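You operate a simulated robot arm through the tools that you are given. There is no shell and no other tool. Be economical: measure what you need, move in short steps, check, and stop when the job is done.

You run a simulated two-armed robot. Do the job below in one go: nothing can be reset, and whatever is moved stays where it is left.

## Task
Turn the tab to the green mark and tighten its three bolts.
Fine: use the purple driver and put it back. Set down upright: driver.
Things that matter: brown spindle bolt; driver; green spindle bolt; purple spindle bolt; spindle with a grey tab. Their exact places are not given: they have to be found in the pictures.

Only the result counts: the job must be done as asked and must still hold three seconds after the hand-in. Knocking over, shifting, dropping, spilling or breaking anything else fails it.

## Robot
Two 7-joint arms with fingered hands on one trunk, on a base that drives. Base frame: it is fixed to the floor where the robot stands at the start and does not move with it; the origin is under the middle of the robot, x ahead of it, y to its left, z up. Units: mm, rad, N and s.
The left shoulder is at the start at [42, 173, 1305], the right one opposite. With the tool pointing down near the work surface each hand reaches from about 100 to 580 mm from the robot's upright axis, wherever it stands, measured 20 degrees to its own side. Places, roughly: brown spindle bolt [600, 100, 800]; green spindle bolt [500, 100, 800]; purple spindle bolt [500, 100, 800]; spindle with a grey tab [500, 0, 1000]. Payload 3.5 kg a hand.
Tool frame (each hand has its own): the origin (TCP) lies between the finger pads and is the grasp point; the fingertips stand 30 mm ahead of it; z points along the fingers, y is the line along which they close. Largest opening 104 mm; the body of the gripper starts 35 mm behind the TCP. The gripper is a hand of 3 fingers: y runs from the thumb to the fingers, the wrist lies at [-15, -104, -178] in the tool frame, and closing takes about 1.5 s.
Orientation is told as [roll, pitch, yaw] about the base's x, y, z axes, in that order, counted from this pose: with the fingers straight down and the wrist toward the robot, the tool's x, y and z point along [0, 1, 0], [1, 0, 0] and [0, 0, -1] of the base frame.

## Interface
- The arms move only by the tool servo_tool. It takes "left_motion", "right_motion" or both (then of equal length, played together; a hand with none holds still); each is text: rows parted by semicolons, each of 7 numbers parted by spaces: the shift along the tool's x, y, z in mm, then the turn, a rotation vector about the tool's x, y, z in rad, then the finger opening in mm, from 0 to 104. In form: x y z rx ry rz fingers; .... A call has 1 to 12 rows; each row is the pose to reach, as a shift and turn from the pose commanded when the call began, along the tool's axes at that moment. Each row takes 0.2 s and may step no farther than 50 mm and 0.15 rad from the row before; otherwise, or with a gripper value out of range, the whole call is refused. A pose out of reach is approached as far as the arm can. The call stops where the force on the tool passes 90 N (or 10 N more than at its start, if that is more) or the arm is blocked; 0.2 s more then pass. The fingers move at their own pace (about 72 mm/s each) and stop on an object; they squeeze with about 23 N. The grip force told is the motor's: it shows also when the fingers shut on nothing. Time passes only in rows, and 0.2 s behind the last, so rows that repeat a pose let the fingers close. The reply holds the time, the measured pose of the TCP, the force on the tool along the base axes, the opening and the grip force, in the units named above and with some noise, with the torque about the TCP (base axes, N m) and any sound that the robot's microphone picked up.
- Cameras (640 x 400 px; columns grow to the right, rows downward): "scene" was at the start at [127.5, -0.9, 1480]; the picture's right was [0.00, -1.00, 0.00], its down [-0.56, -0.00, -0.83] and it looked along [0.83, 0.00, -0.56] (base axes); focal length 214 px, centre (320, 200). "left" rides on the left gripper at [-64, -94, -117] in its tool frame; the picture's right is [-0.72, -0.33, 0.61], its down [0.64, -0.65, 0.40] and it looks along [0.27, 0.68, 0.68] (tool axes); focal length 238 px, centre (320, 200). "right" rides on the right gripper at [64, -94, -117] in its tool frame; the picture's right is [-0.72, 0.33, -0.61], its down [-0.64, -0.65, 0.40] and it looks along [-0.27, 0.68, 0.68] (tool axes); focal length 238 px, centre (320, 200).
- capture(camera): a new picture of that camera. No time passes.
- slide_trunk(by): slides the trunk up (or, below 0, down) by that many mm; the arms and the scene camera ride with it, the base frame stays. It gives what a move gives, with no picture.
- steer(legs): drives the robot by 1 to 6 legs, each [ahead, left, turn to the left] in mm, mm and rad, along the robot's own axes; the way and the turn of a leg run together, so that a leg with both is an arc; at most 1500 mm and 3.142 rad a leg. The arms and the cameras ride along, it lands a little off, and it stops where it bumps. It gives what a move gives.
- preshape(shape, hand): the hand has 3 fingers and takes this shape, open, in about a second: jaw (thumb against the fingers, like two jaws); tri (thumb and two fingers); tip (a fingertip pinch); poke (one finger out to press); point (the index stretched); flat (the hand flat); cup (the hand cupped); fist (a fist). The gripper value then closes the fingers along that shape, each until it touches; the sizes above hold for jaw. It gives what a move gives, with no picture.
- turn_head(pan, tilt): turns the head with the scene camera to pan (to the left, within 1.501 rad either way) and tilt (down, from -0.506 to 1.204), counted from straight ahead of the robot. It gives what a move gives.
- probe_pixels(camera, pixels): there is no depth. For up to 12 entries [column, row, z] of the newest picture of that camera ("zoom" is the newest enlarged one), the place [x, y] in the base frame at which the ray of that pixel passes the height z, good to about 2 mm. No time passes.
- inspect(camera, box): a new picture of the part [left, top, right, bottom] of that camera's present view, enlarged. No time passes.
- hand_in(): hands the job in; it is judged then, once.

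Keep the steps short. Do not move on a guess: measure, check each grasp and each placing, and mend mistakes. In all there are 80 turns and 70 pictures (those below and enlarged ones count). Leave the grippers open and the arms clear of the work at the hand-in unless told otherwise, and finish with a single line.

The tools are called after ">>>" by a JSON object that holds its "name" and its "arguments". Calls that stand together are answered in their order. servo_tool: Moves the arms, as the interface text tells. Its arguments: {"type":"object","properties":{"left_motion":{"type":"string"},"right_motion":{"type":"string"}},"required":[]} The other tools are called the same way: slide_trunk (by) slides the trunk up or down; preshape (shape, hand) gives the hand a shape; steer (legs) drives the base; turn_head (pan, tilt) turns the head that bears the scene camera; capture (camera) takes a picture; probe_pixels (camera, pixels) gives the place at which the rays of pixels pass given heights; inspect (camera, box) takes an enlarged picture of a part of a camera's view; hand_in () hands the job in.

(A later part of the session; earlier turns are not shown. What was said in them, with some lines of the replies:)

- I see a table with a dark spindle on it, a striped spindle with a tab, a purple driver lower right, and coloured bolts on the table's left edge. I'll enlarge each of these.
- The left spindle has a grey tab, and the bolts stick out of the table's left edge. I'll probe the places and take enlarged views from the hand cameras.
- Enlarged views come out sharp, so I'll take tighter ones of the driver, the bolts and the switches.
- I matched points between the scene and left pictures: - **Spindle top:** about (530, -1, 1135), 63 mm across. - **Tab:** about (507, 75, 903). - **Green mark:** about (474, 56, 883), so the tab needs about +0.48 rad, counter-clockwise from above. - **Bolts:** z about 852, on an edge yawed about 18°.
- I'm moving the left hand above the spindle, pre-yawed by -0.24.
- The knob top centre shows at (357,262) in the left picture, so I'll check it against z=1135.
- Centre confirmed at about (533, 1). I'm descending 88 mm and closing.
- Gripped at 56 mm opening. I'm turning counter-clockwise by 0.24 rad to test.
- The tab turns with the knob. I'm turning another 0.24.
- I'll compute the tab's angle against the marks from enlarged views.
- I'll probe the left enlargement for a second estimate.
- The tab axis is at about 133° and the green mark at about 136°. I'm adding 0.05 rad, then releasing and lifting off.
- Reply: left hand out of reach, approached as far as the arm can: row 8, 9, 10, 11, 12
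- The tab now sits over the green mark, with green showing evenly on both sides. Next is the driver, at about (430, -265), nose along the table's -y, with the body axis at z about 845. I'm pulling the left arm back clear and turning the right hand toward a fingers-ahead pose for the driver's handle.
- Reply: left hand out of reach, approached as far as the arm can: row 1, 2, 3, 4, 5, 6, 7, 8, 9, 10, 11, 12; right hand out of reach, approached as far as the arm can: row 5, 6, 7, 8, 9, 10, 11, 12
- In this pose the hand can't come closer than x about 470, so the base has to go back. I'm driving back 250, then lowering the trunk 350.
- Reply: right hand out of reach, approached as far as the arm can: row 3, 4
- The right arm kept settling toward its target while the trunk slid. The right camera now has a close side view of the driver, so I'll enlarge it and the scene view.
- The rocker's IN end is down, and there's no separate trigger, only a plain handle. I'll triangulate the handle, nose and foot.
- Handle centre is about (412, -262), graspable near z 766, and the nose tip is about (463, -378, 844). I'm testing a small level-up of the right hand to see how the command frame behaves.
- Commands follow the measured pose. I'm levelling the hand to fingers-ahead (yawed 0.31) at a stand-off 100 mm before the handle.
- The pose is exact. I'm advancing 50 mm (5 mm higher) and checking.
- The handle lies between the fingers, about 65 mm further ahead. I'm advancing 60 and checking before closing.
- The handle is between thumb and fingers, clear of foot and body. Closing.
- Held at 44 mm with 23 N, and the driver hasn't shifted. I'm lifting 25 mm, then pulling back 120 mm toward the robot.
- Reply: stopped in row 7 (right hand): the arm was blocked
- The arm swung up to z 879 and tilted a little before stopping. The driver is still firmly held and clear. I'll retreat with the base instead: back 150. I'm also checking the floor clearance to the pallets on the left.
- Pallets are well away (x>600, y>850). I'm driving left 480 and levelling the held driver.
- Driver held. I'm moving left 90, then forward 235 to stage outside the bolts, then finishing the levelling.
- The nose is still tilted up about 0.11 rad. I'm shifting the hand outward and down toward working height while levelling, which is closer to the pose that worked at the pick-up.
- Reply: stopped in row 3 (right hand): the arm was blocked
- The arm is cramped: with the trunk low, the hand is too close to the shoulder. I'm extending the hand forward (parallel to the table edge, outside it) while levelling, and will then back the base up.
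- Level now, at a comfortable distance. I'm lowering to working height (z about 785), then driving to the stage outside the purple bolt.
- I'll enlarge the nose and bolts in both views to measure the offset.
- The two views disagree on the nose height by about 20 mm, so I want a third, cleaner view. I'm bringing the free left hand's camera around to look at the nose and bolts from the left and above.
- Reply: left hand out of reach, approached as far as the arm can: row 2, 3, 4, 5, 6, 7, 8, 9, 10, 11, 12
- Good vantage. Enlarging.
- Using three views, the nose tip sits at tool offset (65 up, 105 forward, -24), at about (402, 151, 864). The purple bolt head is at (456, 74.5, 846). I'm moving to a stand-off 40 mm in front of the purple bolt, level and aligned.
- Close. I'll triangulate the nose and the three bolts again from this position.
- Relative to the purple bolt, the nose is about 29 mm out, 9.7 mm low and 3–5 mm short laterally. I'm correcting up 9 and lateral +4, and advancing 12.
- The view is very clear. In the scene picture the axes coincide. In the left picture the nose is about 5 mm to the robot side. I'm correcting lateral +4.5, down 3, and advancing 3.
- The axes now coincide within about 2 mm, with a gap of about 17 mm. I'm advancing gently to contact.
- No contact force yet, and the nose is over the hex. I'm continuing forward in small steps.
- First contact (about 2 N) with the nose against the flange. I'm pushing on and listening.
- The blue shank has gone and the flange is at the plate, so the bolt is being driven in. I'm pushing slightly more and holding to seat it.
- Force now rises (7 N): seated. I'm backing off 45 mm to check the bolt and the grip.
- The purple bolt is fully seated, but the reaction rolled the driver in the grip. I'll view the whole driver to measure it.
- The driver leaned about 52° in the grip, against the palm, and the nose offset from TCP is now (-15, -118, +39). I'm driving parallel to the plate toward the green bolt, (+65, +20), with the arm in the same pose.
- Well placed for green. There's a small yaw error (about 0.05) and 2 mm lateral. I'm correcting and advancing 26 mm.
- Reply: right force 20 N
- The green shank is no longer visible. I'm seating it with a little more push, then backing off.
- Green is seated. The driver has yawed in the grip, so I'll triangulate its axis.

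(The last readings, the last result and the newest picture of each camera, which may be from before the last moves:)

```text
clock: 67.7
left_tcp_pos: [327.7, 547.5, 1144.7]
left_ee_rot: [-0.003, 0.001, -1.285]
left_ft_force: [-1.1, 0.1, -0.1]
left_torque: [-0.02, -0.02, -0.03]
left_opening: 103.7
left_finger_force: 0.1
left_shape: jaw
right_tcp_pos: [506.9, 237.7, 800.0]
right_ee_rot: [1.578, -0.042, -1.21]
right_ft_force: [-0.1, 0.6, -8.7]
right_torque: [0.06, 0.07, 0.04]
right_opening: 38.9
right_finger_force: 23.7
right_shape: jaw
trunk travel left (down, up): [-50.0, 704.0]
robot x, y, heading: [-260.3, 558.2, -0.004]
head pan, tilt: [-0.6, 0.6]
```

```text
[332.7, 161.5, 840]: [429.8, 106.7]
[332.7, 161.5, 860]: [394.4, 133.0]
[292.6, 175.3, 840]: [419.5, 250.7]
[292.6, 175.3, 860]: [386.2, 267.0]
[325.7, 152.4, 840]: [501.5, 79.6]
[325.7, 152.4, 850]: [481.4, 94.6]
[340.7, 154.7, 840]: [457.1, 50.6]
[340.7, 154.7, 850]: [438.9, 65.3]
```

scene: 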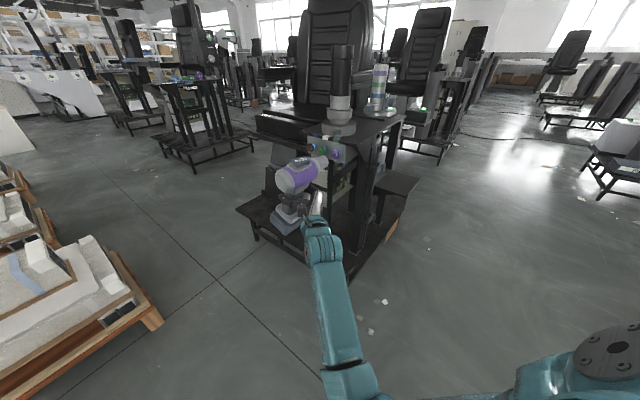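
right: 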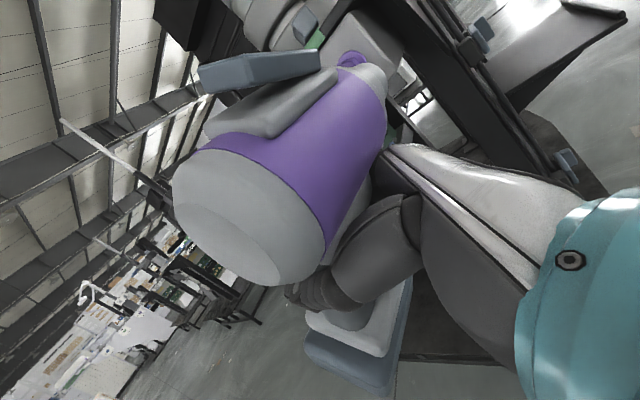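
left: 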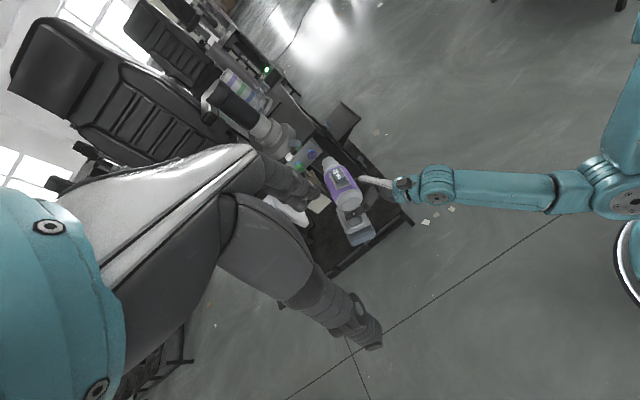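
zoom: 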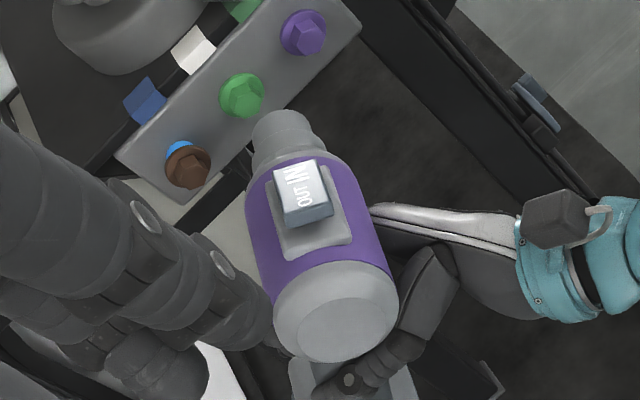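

Probes use the pose of the last full capture, so I corrected for the base shift. The nose is at about (489.5, 122, 843), the axis is yawed 0.2 short of the bolt axis, and the brown bolt is at about (558, 104, 844). I'm rotating the hand 0.2 and moving to a 20 mm stand-off at brown.

>>> {"name": "servo_tool", "arguments": {"right_motion": "0 0 10 0.05 0 0 20; 0 4 20 0.1 0 0 20; 1 8 30 0.15 0 0 20; 1 11.6 37.3 0.2 0 0 20; 1 11.6 37.3 0.2 0 0 20; 1 11.6 37.3 0.2 0 0 20"}}

>>> {"name": "inspect", "arguments": {"camera": "scene", "box": [290, 130, 350, 180]}}

>>> {"name": "inspect", "arguments": {"camera": "left", "box": [280, 140, 340, 190]}}

```text
clock: 69.1
left_tcp_pos: [328.0, 547.5, 1145.7]
left_ee_rot: [-0.002, 0.002, -1.286]
left_ft_force: [0.1, -0.5, 0.0]
left_torque: [-0.01, 0.01, -0.03]
left_opening: 104.0
left_finger_force: 0.2
left_shape: jaw
right_tcp_pos: [545.4, 239.7, 803.0]
right_ee_rot: [1.569, -0.043, -1.009]
right_ft_force: [0.0, -0.1, -8.1]
right_torque: [0.03, 0.13, -0.01]
right_opening: 38.4
right_finger_force: 22.5
right_shape: jaw
trunk travel left (down, up): [-50.0, 704.0]
robot x, y, heading: [-260.4, 561.4, -0.001]
head pan, tilt: [-0.6, 0.6]
```

```text
8.00 times, centred on (320, 155) of scene
```

zoom: 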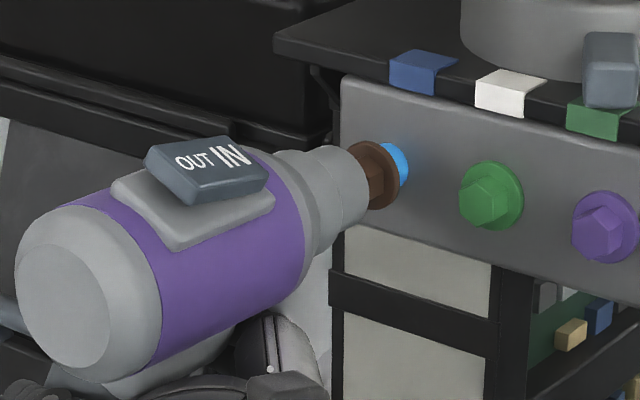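

```text
8.00 times, centred on (310, 165) of left
```

zoom: 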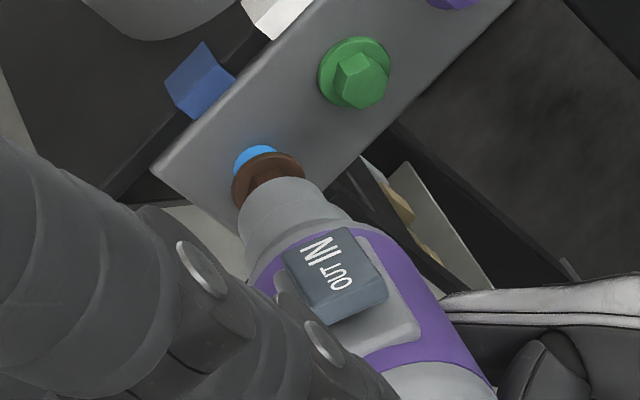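

Aligned within about 1.5 mm. I'm advancing along the bolt axis, which is (0.97, -0.24) in tool y and z, in slow steps.

>>> {"name": "servo_tool", "arguments": {"right_motion": "0 2.9 -0.7 0 0 0 20; 0 5.8 -1.5 0 0 0 20; 0 8.7 -2.2 0 0 0 20; 0 11.6 -2.9 0 0 0 20; 0 13.6 -3.4 0 0 0 20; 0 15.5 -3.9 0 0 0 20; 0 17.4 -4.4 0 0 0 20; 0 19.4 -4.9 0 0 0 20; 0 19.4 -4.9 0 0 0 20; 0 19.4 -4.9 0 0 0 20"}}

```text
clock: 71.3
left_tcp_pos: [328.8, 547.7, 1144.3]
left_ee_rot: [-0.002, 0.001, -1.285]
left_ft_force: [-0.8, 0.0, 0.3]
left_torque: [-0.03, 0.01, 0.02]
left_opening: 104.1
left_finger_force: 0.1
left_shape: jaw
right_tcp_pos: [553.6, 220.9, 802.9]
right_ee_rot: [1.569, -0.042, -1.009]
right_ft_force: [-1.1, 1.2, -9.8]
right_torque: [0.07, 0.04, -0.07]
right_opening: 38.6
right_finger_force: 23.4
right_shape: jaw
trunk travel left (down, up): [-50.0, 704.0]
robot x, y, heading: [-256.7, 558.9, -0.007]
head pan, tilt: [-0.6, 0.6]
```

>>> {"name": "servo_tool", "arguments": {"right_motion": "0 1.9 -0.5 0 0 0 20; 0 3.9 -1 0 0 0 20; 0 5.8 -1.5 0 0 0 20; 0 7.7 -2 0 0 0 20; 0 8.7 -2.2 0 0 0 20; 0 9.7 -2.4 0 0 0 20; 0 9.7 -2.4 0 0 0 20; 0 9.7 -2.4 0 0 0 20; 0 9.7 -2.4 0 0 0 20; 0 9.7 -2.4 0 0 0 20"}}

>>> {"name": "servo_tool", "arguments": {"right_motion": "0 1 -0.2 0 0 0 20; 0 1.9 -0.5 0 0 0 20; 0 2.9 -0.7 0 0 0 20; 0 3.9 -1 0 0 0 20; 0 4.9 -1.2 0 0 0 20; 0 5.8 -1.5 0 0 0 20; 0 5.8 -1.5 0 0 0 20; 0 5.8 -1.5 0 0 0 20; 0 5.8 -1.5 0 0 0 20; 0 5.8 -1.5 0 0 0 20"}}

```text
clock: 73.5
left_tcp_pos: [327.4, 546.9, 1144.1]
left_ee_rot: [-0.005, 0.003, -1.285]
left_ft_force: [-0.4, -0.4, -0.4]
left_torque: [0.0, -0.01, -0.01]
left_opening: 104.0
left_finger_force: 0.0
left_shape: jaw
right_tcp_pos: [555.4, 210.1, 803.4]
right_ee_rot: [1.569, -0.04, -1.01]
right_ft_force: [1.9, 3.7, -13.1]
right_torque: [0.26, 0.2, 0.17]
right_opening: 38.3
right_finger_force: 22.6
right_shape: jaw
trunk travel left (down, up): [-50.0, 704.0]
robot x, y, heading: [-258.5, 560.0, -0.004]
head pan, tilt: [-0.6, 0.6]
```

```text
clock: 75.7
left_tcp_pos: [327.5, 548.7, 1144.1]
left_ee_rot: [-0.003, -0.002, -1.284]
left_ft_force: [-1.2, 0.2, -0.6]
left_torque: [-0.02, 0.03, 0.02]
left_opening: 104.1
left_finger_force: 0.0
left_shape: jaw
right_tcp_pos: [558.1, 207.5, 802.2]
right_ee_rot: [1.564, -0.039, -1.005]
right_ft_force: [-4.2, 16.8, -17.6]
right_torque: [0.09, -0.08, -0.46]
right_opening: 37.8
right_finger_force: 22.7
right_shape: jaw
trunk travel left (down, up): [-50.0, 704.0]
robot x, y, heading: [-258.5, 556.9, -0.003]
head pan, tilt: [-0.6, 0.6]
```

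Force is now 17 N, so I'm checking with a picture.

>>> {"name": "inspect", "arguments": {"camera": "scene", "box": [280, 130, 360, 190]}}

```text
6.67 times, centred on (320, 160) of scene
```

zoom: 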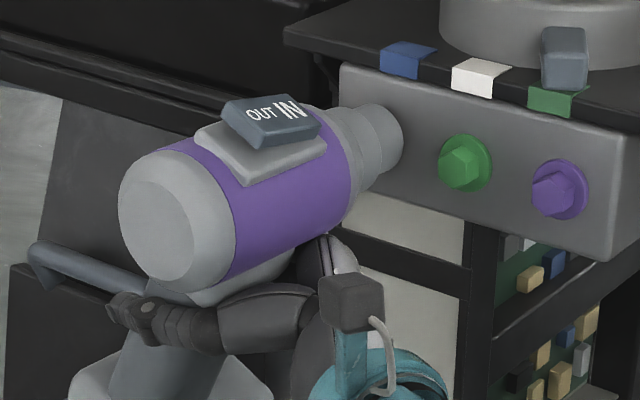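

The nose is at the plate with nothing showing between. I'm holding briefly with slightly more push, then backing off to verify.

>>> {"name": "servo_tool", "arguments": {"right_motion": "0 1 -0.2 0 0 0 20; 0 1.5 -0.4 0 0 0 20; 0 1.5 -0.4 0 0 0 20; 0 1.5 -0.4 0 0 0 20; 0 1.5 -0.4 0 0 0 20; 0 1.5 -0.4 0 0 0 20"}}

>>> {"name": "servo_tool", "arguments": {"right_motion": "0 -10 2.5 0 0 0 20; 0 -25 6 0 0 0 20; 0 -45 11 0 0 0 20; 0 -65 16 0 0 0 20; 0 -85 21 0 0 0 20; 0 -85 21 0 0 0 20"}}

>>> {"name": "inspect", "arguments": {"camera": "scene", "box": [250, 120, 370, 230]}}

```text
clock: 77.1
left_tcp_pos: [329.4, 549.1, 1143.8]
left_ee_rot: [-0.004, 0.001, -1.285]
left_ft_force: [0.2, 0.0, -0.2]
left_torque: [0.01, 0.02, -0.05]
left_opening: 104.1
left_finger_force: 0.1
left_shape: jaw
right_tcp_pos: [558.2, 207.0, 801.6]
right_ee_rot: [1.563, -0.038, -1.006]
right_ft_force: [-3.9, 19.5, -17.5]
right_torque: [0.03, -0.15, -0.48]
right_opening: 38.0
right_finger_force: 22.6
right_shape: jaw
trunk travel left (down, up): [-50.0, 704.0]
robot x, y, heading: [-260.4, 561.3, 0.001]
head pan, tilt: [-0.6, 0.6]
```

```text
clock: 78.5
left_tcp_pos: [328.8, 547.7, 1143.7]
left_ee_rot: [-0.001, 0.002, -1.286]
left_ft_force: [-0.8, 0.1, 0.4]
left_torque: [0.01, 0.02, 0.02]
left_opening: 103.9
left_finger_force: 0.0
left_shape: jaw
right_tcp_pos: [529.3, 287.4, 800.8]
right_ee_rot: [1.569, -0.042, -1.011]
right_ft_force: [0.0, -0.3, -8.8]
right_torque: [0.07, 0.06, -0.01]
right_opening: 37.9
right_finger_force: 23.1
right_shape: jaw
trunk travel left (down, up): [-50.0, 704.0]
robot x, y, heading: [-260.9, 558.4, -0.002]
head pan, tilt: [-0.6, 0.6]
```

```text
3.64 times, centred on (310, 175) of scene
```

zoom: 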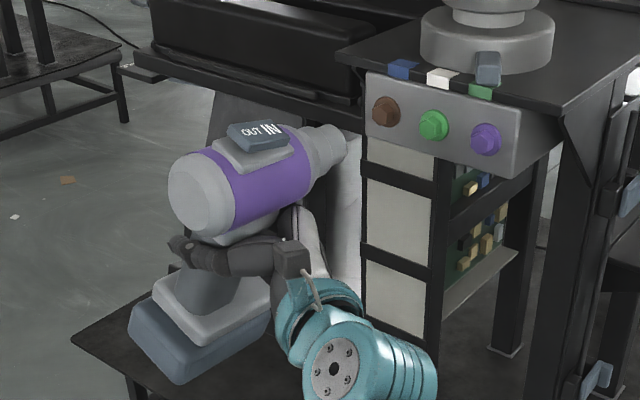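

All three bolts are seated and the tab sits at the green mark. Next is returning the driver. I'll read its present pose in the grip from this picture, since probing is free.

>>> {"name": "probe_pixels", "arguments": {"camera": "zoom", "pixels": [[330, 147, 845], [190, 200, 845], [330, 147, 835], [190, 200, 835], [260, 136, 885], [235, 285, 740], [180, 385, 680], [128, 335, 680], [272, 345, 680], [245, 240, 790]]}}

```text
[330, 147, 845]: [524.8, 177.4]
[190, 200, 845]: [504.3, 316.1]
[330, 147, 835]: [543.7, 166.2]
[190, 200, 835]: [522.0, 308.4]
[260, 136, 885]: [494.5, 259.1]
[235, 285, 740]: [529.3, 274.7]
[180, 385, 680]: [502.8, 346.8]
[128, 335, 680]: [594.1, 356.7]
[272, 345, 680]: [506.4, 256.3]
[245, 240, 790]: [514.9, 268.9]
```

The driver is close to upright in the grip, with a small lean. I'm raising it 60, then carrying it back around: reverse, right, and forward to before the shelf.

>>> {"name": "servo_tool", "arguments": {"right_motion": "20 0 0 0 0 0 20; 40 0 0 0 0 0 20; 60 0 0 0 0 0 20; 60 0 0 0 0 0 20"}}

>>> {"name": "steer", "arguments": {"legs": [[-340, 0, 0], [0, -555, 0]]}}

```text
clock: 79.5
left_tcp_pos: [326.9, 547.6, 1143.9]
left_ee_rot: [-0.003, 0.002, -1.284]
left_ft_force: [0.0, 0.1, -0.4]
left_torque: [0.01, 0.01, 0.03]
left_opening: 103.9
left_finger_force: 0.0
left_shape: jaw
right_tcp_pos: [530.5, 290.7, 861.1]
right_ee_rot: [1.57, -0.043, -1.009]
right_ft_force: [-0.2, -0.3, -9.7]
right_torque: [0.03, 0.07, -0.02]
right_opening: 37.9
right_finger_force: 23.0
right_shape: jaw
trunk travel left (down, up): [-50.0, 704.0]
robot x, y, heading: [-261.3, 559.3, -0.004]
head pan, tilt: [-0.6, 0.6]
```

```text
clock: 84.5
left_tcp_pos: [-18.6, -4.4, 1144.0]
left_ee_rot: [-0.002, 0.001, -1.284]
left_ft_force: [-0.4, -0.6, 0.6]
left_torque: [-0.02, -0.01, 0.0]
left_opening: 104.2
left_finger_force: 0.0
left_shape: jaw
right_tcp_pos: [182.9, -261.4, 861.5]
right_ee_rot: [1.569, -0.042, -1.008]
right_ft_force: [-0.5, -0.4, -8.7]
right_torque: [0.02, 0.07, 0.01]
right_opening: 37.6
right_finger_force: 23.0
right_shape: jaw
trunk travel left (down, up): [-50.0, 704.0]
robot x, y, heading: [-608.2, 8.3, -0.005]
head pan, tilt: [-0.6, 0.6]
```

Correcting the lean (-0.2 about tool y) and yaw (+0.1), then driving forward to above the shelf.

>>> {"name": "servo_tool", "arguments": {"right_motion": "0 0 0 0.05 -0.1 0 20; 0 0 0 0.1 -0.2 0 20; 0 0 0 0.1 -0.2 0 20; 0 0 0 0.1 -0.2 0 20"}}

>>> {"name": "steer", "arguments": {"legs": [[238, 0, 0]]}}

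>>> {"name": "inspect", "arguments": {"camera": "scene", "box": [270, 110, 430, 270]}}

```text
clock: 85.5
left_tcp_pos: [-17.9, -3.4, 1144.7]
left_ee_rot: [-0.003, 0.002, -1.286]
left_ft_force: [0.1, 0.3, -0.5]
left_torque: [0.02, 0.01, 0.01]
left_opening: 104.0
left_finger_force: 0.0
left_shape: jaw
right_tcp_pos: [183.4, -261.9, 861.1]
right_ee_rot: [1.364, -0.031, -0.908]
right_ft_force: [0.0, 0.2, -9.2]
right_torque: [0.08, 0.04, 0.01]
right_opening: 37.7
right_finger_force: 23.8
right_shape: jaw
trunk travel left (down, up): [-50.0, 704.0]
robot x, y, heading: [-604.8, 7.2, -0.007]
head pan, tilt: [-0.6, 0.6]
```

```text
clock: 87.3
left_tcp_pos: [219.2, -7.2, 1145.4]
left_ee_rot: [-0.003, 0.001, -1.288]
left_ft_force: [0.5, 0.3, 1.2]
left_torque: [0.0, 0.03, -0.01]
left_opening: 104.2
left_finger_force: 0.1
left_shape: jaw
right_tcp_pos: [419.6, -264.3, 860.3]
right_ee_rot: [1.365, -0.032, -0.912]
right_ft_force: [0.3, -0.8, -9.4]
right_torque: [0.07, 0.03, -0.01]
right_opening: 37.8
right_finger_force: 22.8
right_shape: jaw
trunk travel left (down, up): [-50.0, 704.0]
robot x, y, heading: [-371.1, 3.5, -0.009]
head pan, tilt: [-0.6, 0.6]
```

```text
2.50 times, centred on (350, 190) of scene
```

zoom: 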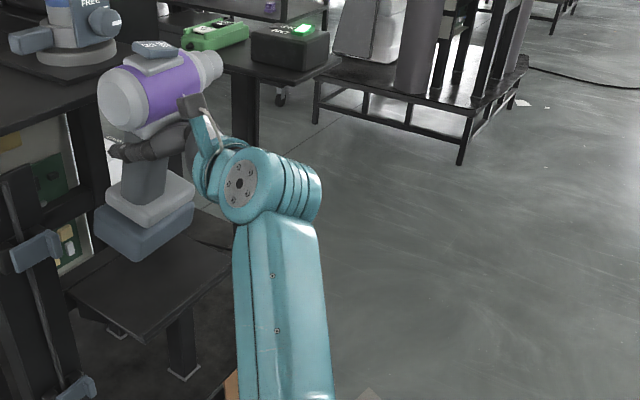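

It looks nearly upright over the shelf. I'll probe the foot and shelf corners for a finer check.

>>> {"name": "probe_pixels", "arguments": {"camera": "zoom", "pixels": [[135, 262, 760], [97, 235, 760], [195, 224, 760], [97, 235, 770], [195, 224, 750], [145, 343, 670], [68, 292, 670], [232, 262, 670], [122, 103, 930], [210, 70, 930], [210, 70, 920], [154, 50, 975]]}}

```text
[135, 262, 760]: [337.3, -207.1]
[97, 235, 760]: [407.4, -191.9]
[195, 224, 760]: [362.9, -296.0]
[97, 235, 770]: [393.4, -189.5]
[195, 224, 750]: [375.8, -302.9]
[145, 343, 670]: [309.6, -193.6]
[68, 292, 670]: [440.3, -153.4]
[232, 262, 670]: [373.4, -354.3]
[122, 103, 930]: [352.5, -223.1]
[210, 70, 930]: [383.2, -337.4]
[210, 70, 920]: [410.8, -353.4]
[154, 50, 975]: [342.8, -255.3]
```

The foot is level and at yaw about 0.25 (the shelf is about 0.32). It needs about (+17, -5) mm and +0.07 yaw to sit centred as before. I'm applying that and lowering 70 mm.

>>> {"name": "servo_tool", "arguments": {"right_motion": "1 8 5 0.034 0.001 -0.007 20; 1.7 15 10.3 0.0685 0.002 -0.0143 20; -18 14.4 14.4 0.0685 0.002 -0.0143 20; -38 13.7 18.5 0.0685 0.002 -0.0143 20; -57 13.1 22.6 0.0685 0.002 -0.0143 20; -66.8 12.8 24.6 0.0685 0.002 -0.0143 20; -66.8 12.8 24.6 0.0685 0.002 -0.0143 20; -66.8 12.8 24.6 0.0685 0.002 -0.0143 20"}}

```text
clock: 89.1
left_tcp_pos: [217.3, -5.5, 1146.7]
left_ee_rot: [-0.001, 0.0, -1.287]
left_ft_force: [-0.1, -0.2, -0.7]
left_torque: [-0.04, 0.03, 0.0]
left_opening: 103.6
left_finger_force: 0.0
left_shape: jaw
right_tcp_pos: [436.3, -267.9, 794.7]
right_ee_rot: [1.369, -0.038, -0.844]
right_ft_force: [-1.5, 6.1, 9.9]
right_torque: [-0.28, -0.08, 0.06]
right_opening: 37.8
right_finger_force: 22.4
right_shape: jaw
trunk travel left (down, up): [-50.0, 704.0]
robot x, y, heading: [-368.7, 7.9, -0.008]
head pan, tilt: [-0.6, 0.6]
```

The weight is now carried by the shelf: contact at TCP z 795 matches the driver having slid about 20 mm in the grip. I'm using the last picture to check before releasing.

>>> {"name": "inspect", "arguments": {"camera": "scene", "box": [225, 130, 335, 260]}}

```text
3.08 times, centred on (280, 195) of scene
```

zoom: 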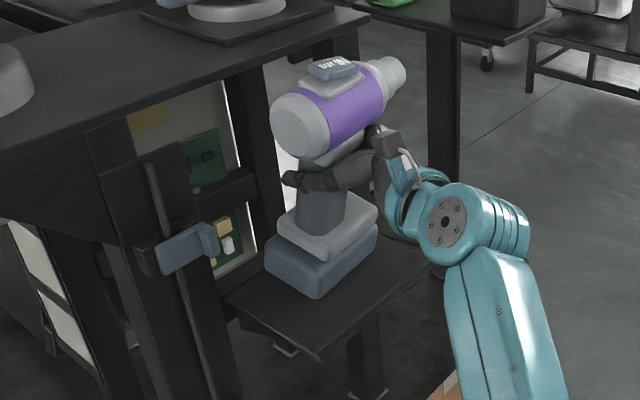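

>>> {"name": "probe_pixels", "arguments": {"camera": "zoom", "pixels": [[315, 298, 676], [315, 298, 700], [265, 268, 676], [265, 268, 700], [378, 255, 676], [378, 255, 700], [318, 360, 676], [225, 293, 676], [435, 285, 676], [318, 360, 660], [398, 75, 850], [297, 128, 850]]}}

```text
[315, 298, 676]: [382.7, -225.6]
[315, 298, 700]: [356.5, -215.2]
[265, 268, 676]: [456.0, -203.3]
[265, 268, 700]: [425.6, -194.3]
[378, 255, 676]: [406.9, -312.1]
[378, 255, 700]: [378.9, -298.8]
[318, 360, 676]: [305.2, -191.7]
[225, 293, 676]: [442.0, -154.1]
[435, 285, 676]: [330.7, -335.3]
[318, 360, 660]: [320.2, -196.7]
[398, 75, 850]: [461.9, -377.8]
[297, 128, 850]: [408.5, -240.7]
```

Triangulating against the first pictures puts the shelf at z about 650, and the driver's foot sits about 34 mm too far in x, at the shelf's far edge. I'm lifting 15, shifting (-34, +4), and lowering again.

>>> {"name": "servo_tool", "arguments": {"right_motion": "7 0 -1.5 0 0 0 20; 14.7 0.5 -3 0 0 0 20; 12.8 -12 -14 0 0 0 20; 10.9 -25.1 -25.4 0 0 0 20; 10.9 -25.1 -25.4 0 0 0 20; 5 -25.3 -24.2 0 0 0 20; 1 -25.4 -23.4 0 0 0 20; 1 -25.4 -23.4 0 0 0 20"}}

```text
clock: 90.9
left_tcp_pos: [217.5, -6.6, 1145.3]
left_ee_rot: [-0.003, 0.0, -1.288]
left_ft_force: [-0.8, 0.6, -0.1]
left_torque: [0.01, -0.03, -0.03]
left_opening: 103.8
left_finger_force: 0.0
left_shape: jaw
right_tcp_pos: [402.0, -265.3, 797.9]
right_ee_rot: [1.367, -0.034, -0.845]
right_ft_force: [-0.1, 2.0, -1.7]
right_torque: [-0.05, 0.07, -0.02]
right_opening: 37.7
right_finger_force: 22.5
right_shape: jaw
trunk travel left (down, up): [-50.0, 704.0]
robot x, y, heading: [-370.1, 11.3, -0.007]
head pan, tilt: [-0.6, 0.6]
```

Contact at the same height (z 798), so the foot is resting on the flat shelf. I'm lowering 2 mm more to take the weight, then opening.

>>> {"name": "servo_tool", "arguments": {"right_motion": "-1.5 0 0.3 0 0 0 20; -1.5 0 0.3 0 0 0 20; -1.5 0 0.3 0 0 0 50; -1.5 0 0.3 0 0 0 80; -1.5 0 0.3 0 0 0 104; -1.5 0 0.3 0 0 0 104; -1.5 0 0.3 0 0 0 104; -1.5 0 0.3 0 0 0 104"}}

```text
clock: 92.7
left_tcp_pos: [217.2, -7.5, 1144.8]
left_ee_rot: [-0.001, -0.001, -1.29]
left_ft_force: [-0.7, 0.6, -0.4]
left_torque: [0.01, -0.02, 0.03]
left_opening: 104.4
left_finger_force: 0.1
left_shape: jaw
right_tcp_pos: [403.3, -265.2, 796.0]
right_ee_rot: [1.363, -0.032, -0.843]
right_ft_force: [-0.3, 0.0, 0.2]
right_torque: [-0.01, 0.0, -0.02]
right_opening: 103.8
right_finger_force: 0.4
right_shape: jaw
trunk travel left (down, up): [-50.0, 704.0]
robot x, y, heading: [-370.0, 7.6, -0.006]
head pan, tilt: [-0.6, 0.6]
```

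Released, with no force on the hand. I'm withdrawing slowly along the finger direction, kept horizontal.

>>> {"name": "servo_tool", "arguments": {"right_motion": "-2 0 -10 0 0 0 104; -4 0 -20 0 0 0 104; -6 0 -30 0 0 0 104; -8 0 -40 0 0 0 104; -10 0 -50 0 0 0 104; -12 0 -60 0 0 0 104; -14 0 -70 0 0 0 104"}}

```text
clock: 94.3
left_tcp_pos: [217.1, -6.9, 1144.7]
left_ee_rot: [-0.002, 0.0, -1.287]
left_ft_force: [0.3, 0.1, -0.5]
left_torque: [0.02, 0.04, 0.01]
left_opening: 104.0
left_finger_force: 0.0
left_shape: jaw
right_tcp_pos: [348.6, -312.2, 795.5]
right_ee_rot: [1.365, -0.031, -0.843]
right_ft_force: [0.4, 0.9, 0.2]
right_torque: [0.02, -0.01, 0.0]
right_opening: 103.3
right_finger_force: 0.0
right_shape: jaw
trunk travel left (down, up): [-50.0, 704.0]
robot x, y, heading: [-370.2, 11.7, -0.009]
head pan, tilt: [-0.6, 0.6]
```

Free of contact. A bit further back, then the base retreats.

>>> {"name": "servo_tool", "arguments": {"right_motion": "-3 0 -15 0 0 0 104; -6 0 -30 0 0 0 104; -8 0 -40 0 0 0 104; -10 0 -50 0 0 0 104; -10 0 -50 0 0 0 104"}}

>>> {"name": "steer", "arguments": {"legs": [[-250, 0, 0]]}}

```text
clock: 95.5
left_tcp_pos: [218.1, -7.2, 1145.3]
left_ee_rot: [-0.001, 0.001, -1.288]
left_ft_force: [-1.2, -1.1, 0.2]
left_torque: [-0.01, -0.03, -0.01]
left_opening: 103.9
left_finger_force: 0.0
left_shape: jaw
right_tcp_pos: [309.5, -347.3, 796.5]
right_ee_rot: [1.365, -0.031, -0.844]
right_ft_force: [-0.3, 0.7, -0.7]
right_torque: [-0.02, 0.01, 0.0]
right_opening: 103.5
right_finger_force: 0.1
right_shape: jaw
trunk travel left (down, up): [-50.0, 704.0]
robot x, y, heading: [-366.5, 5.1, -0.008]
head pan, tilt: [-0.6, 0.6]
```

```text
clock: 97.3
left_tcp_pos: [-31.1, -5.7, 1144.6]
left_ee_rot: [-0.003, 0.0, -1.289]
left_ft_force: [-0.1, 1.0, -0.3]
left_torque: [-0.04, 0.02, 0.02]
left_opening: 104.2
left_finger_force: 0.1
left_shape: jaw
right_tcp_pos: [60.8, -346.0, 796.6]
right_ee_rot: [1.367, -0.032, -0.845]
right_ft_force: [-0.6, 0.3, -0.1]
right_torque: [-0.01, 0.03, 0.01]
right_opening: 103.5
right_finger_force: 0.0
right_shape: jaw
trunk travel left (down, up): [-50.0, 704.0]
robot x, y, heading: [-618.7, 13.1, -0.008]
head pan, tilt: [-0.6, 0.6]
```

Both arms are clear with the grippers open, and the picture budget is used up. I'm handing in.

>>> {"name": "hand_in", "arguments": {}}

```text
The job is handed in.
```

The tab is on the green mark, the purple, green and brown bolts are driven flush, and the driver is back on its shelf, resting on its foot; I had no pictures left to check it after letting go.
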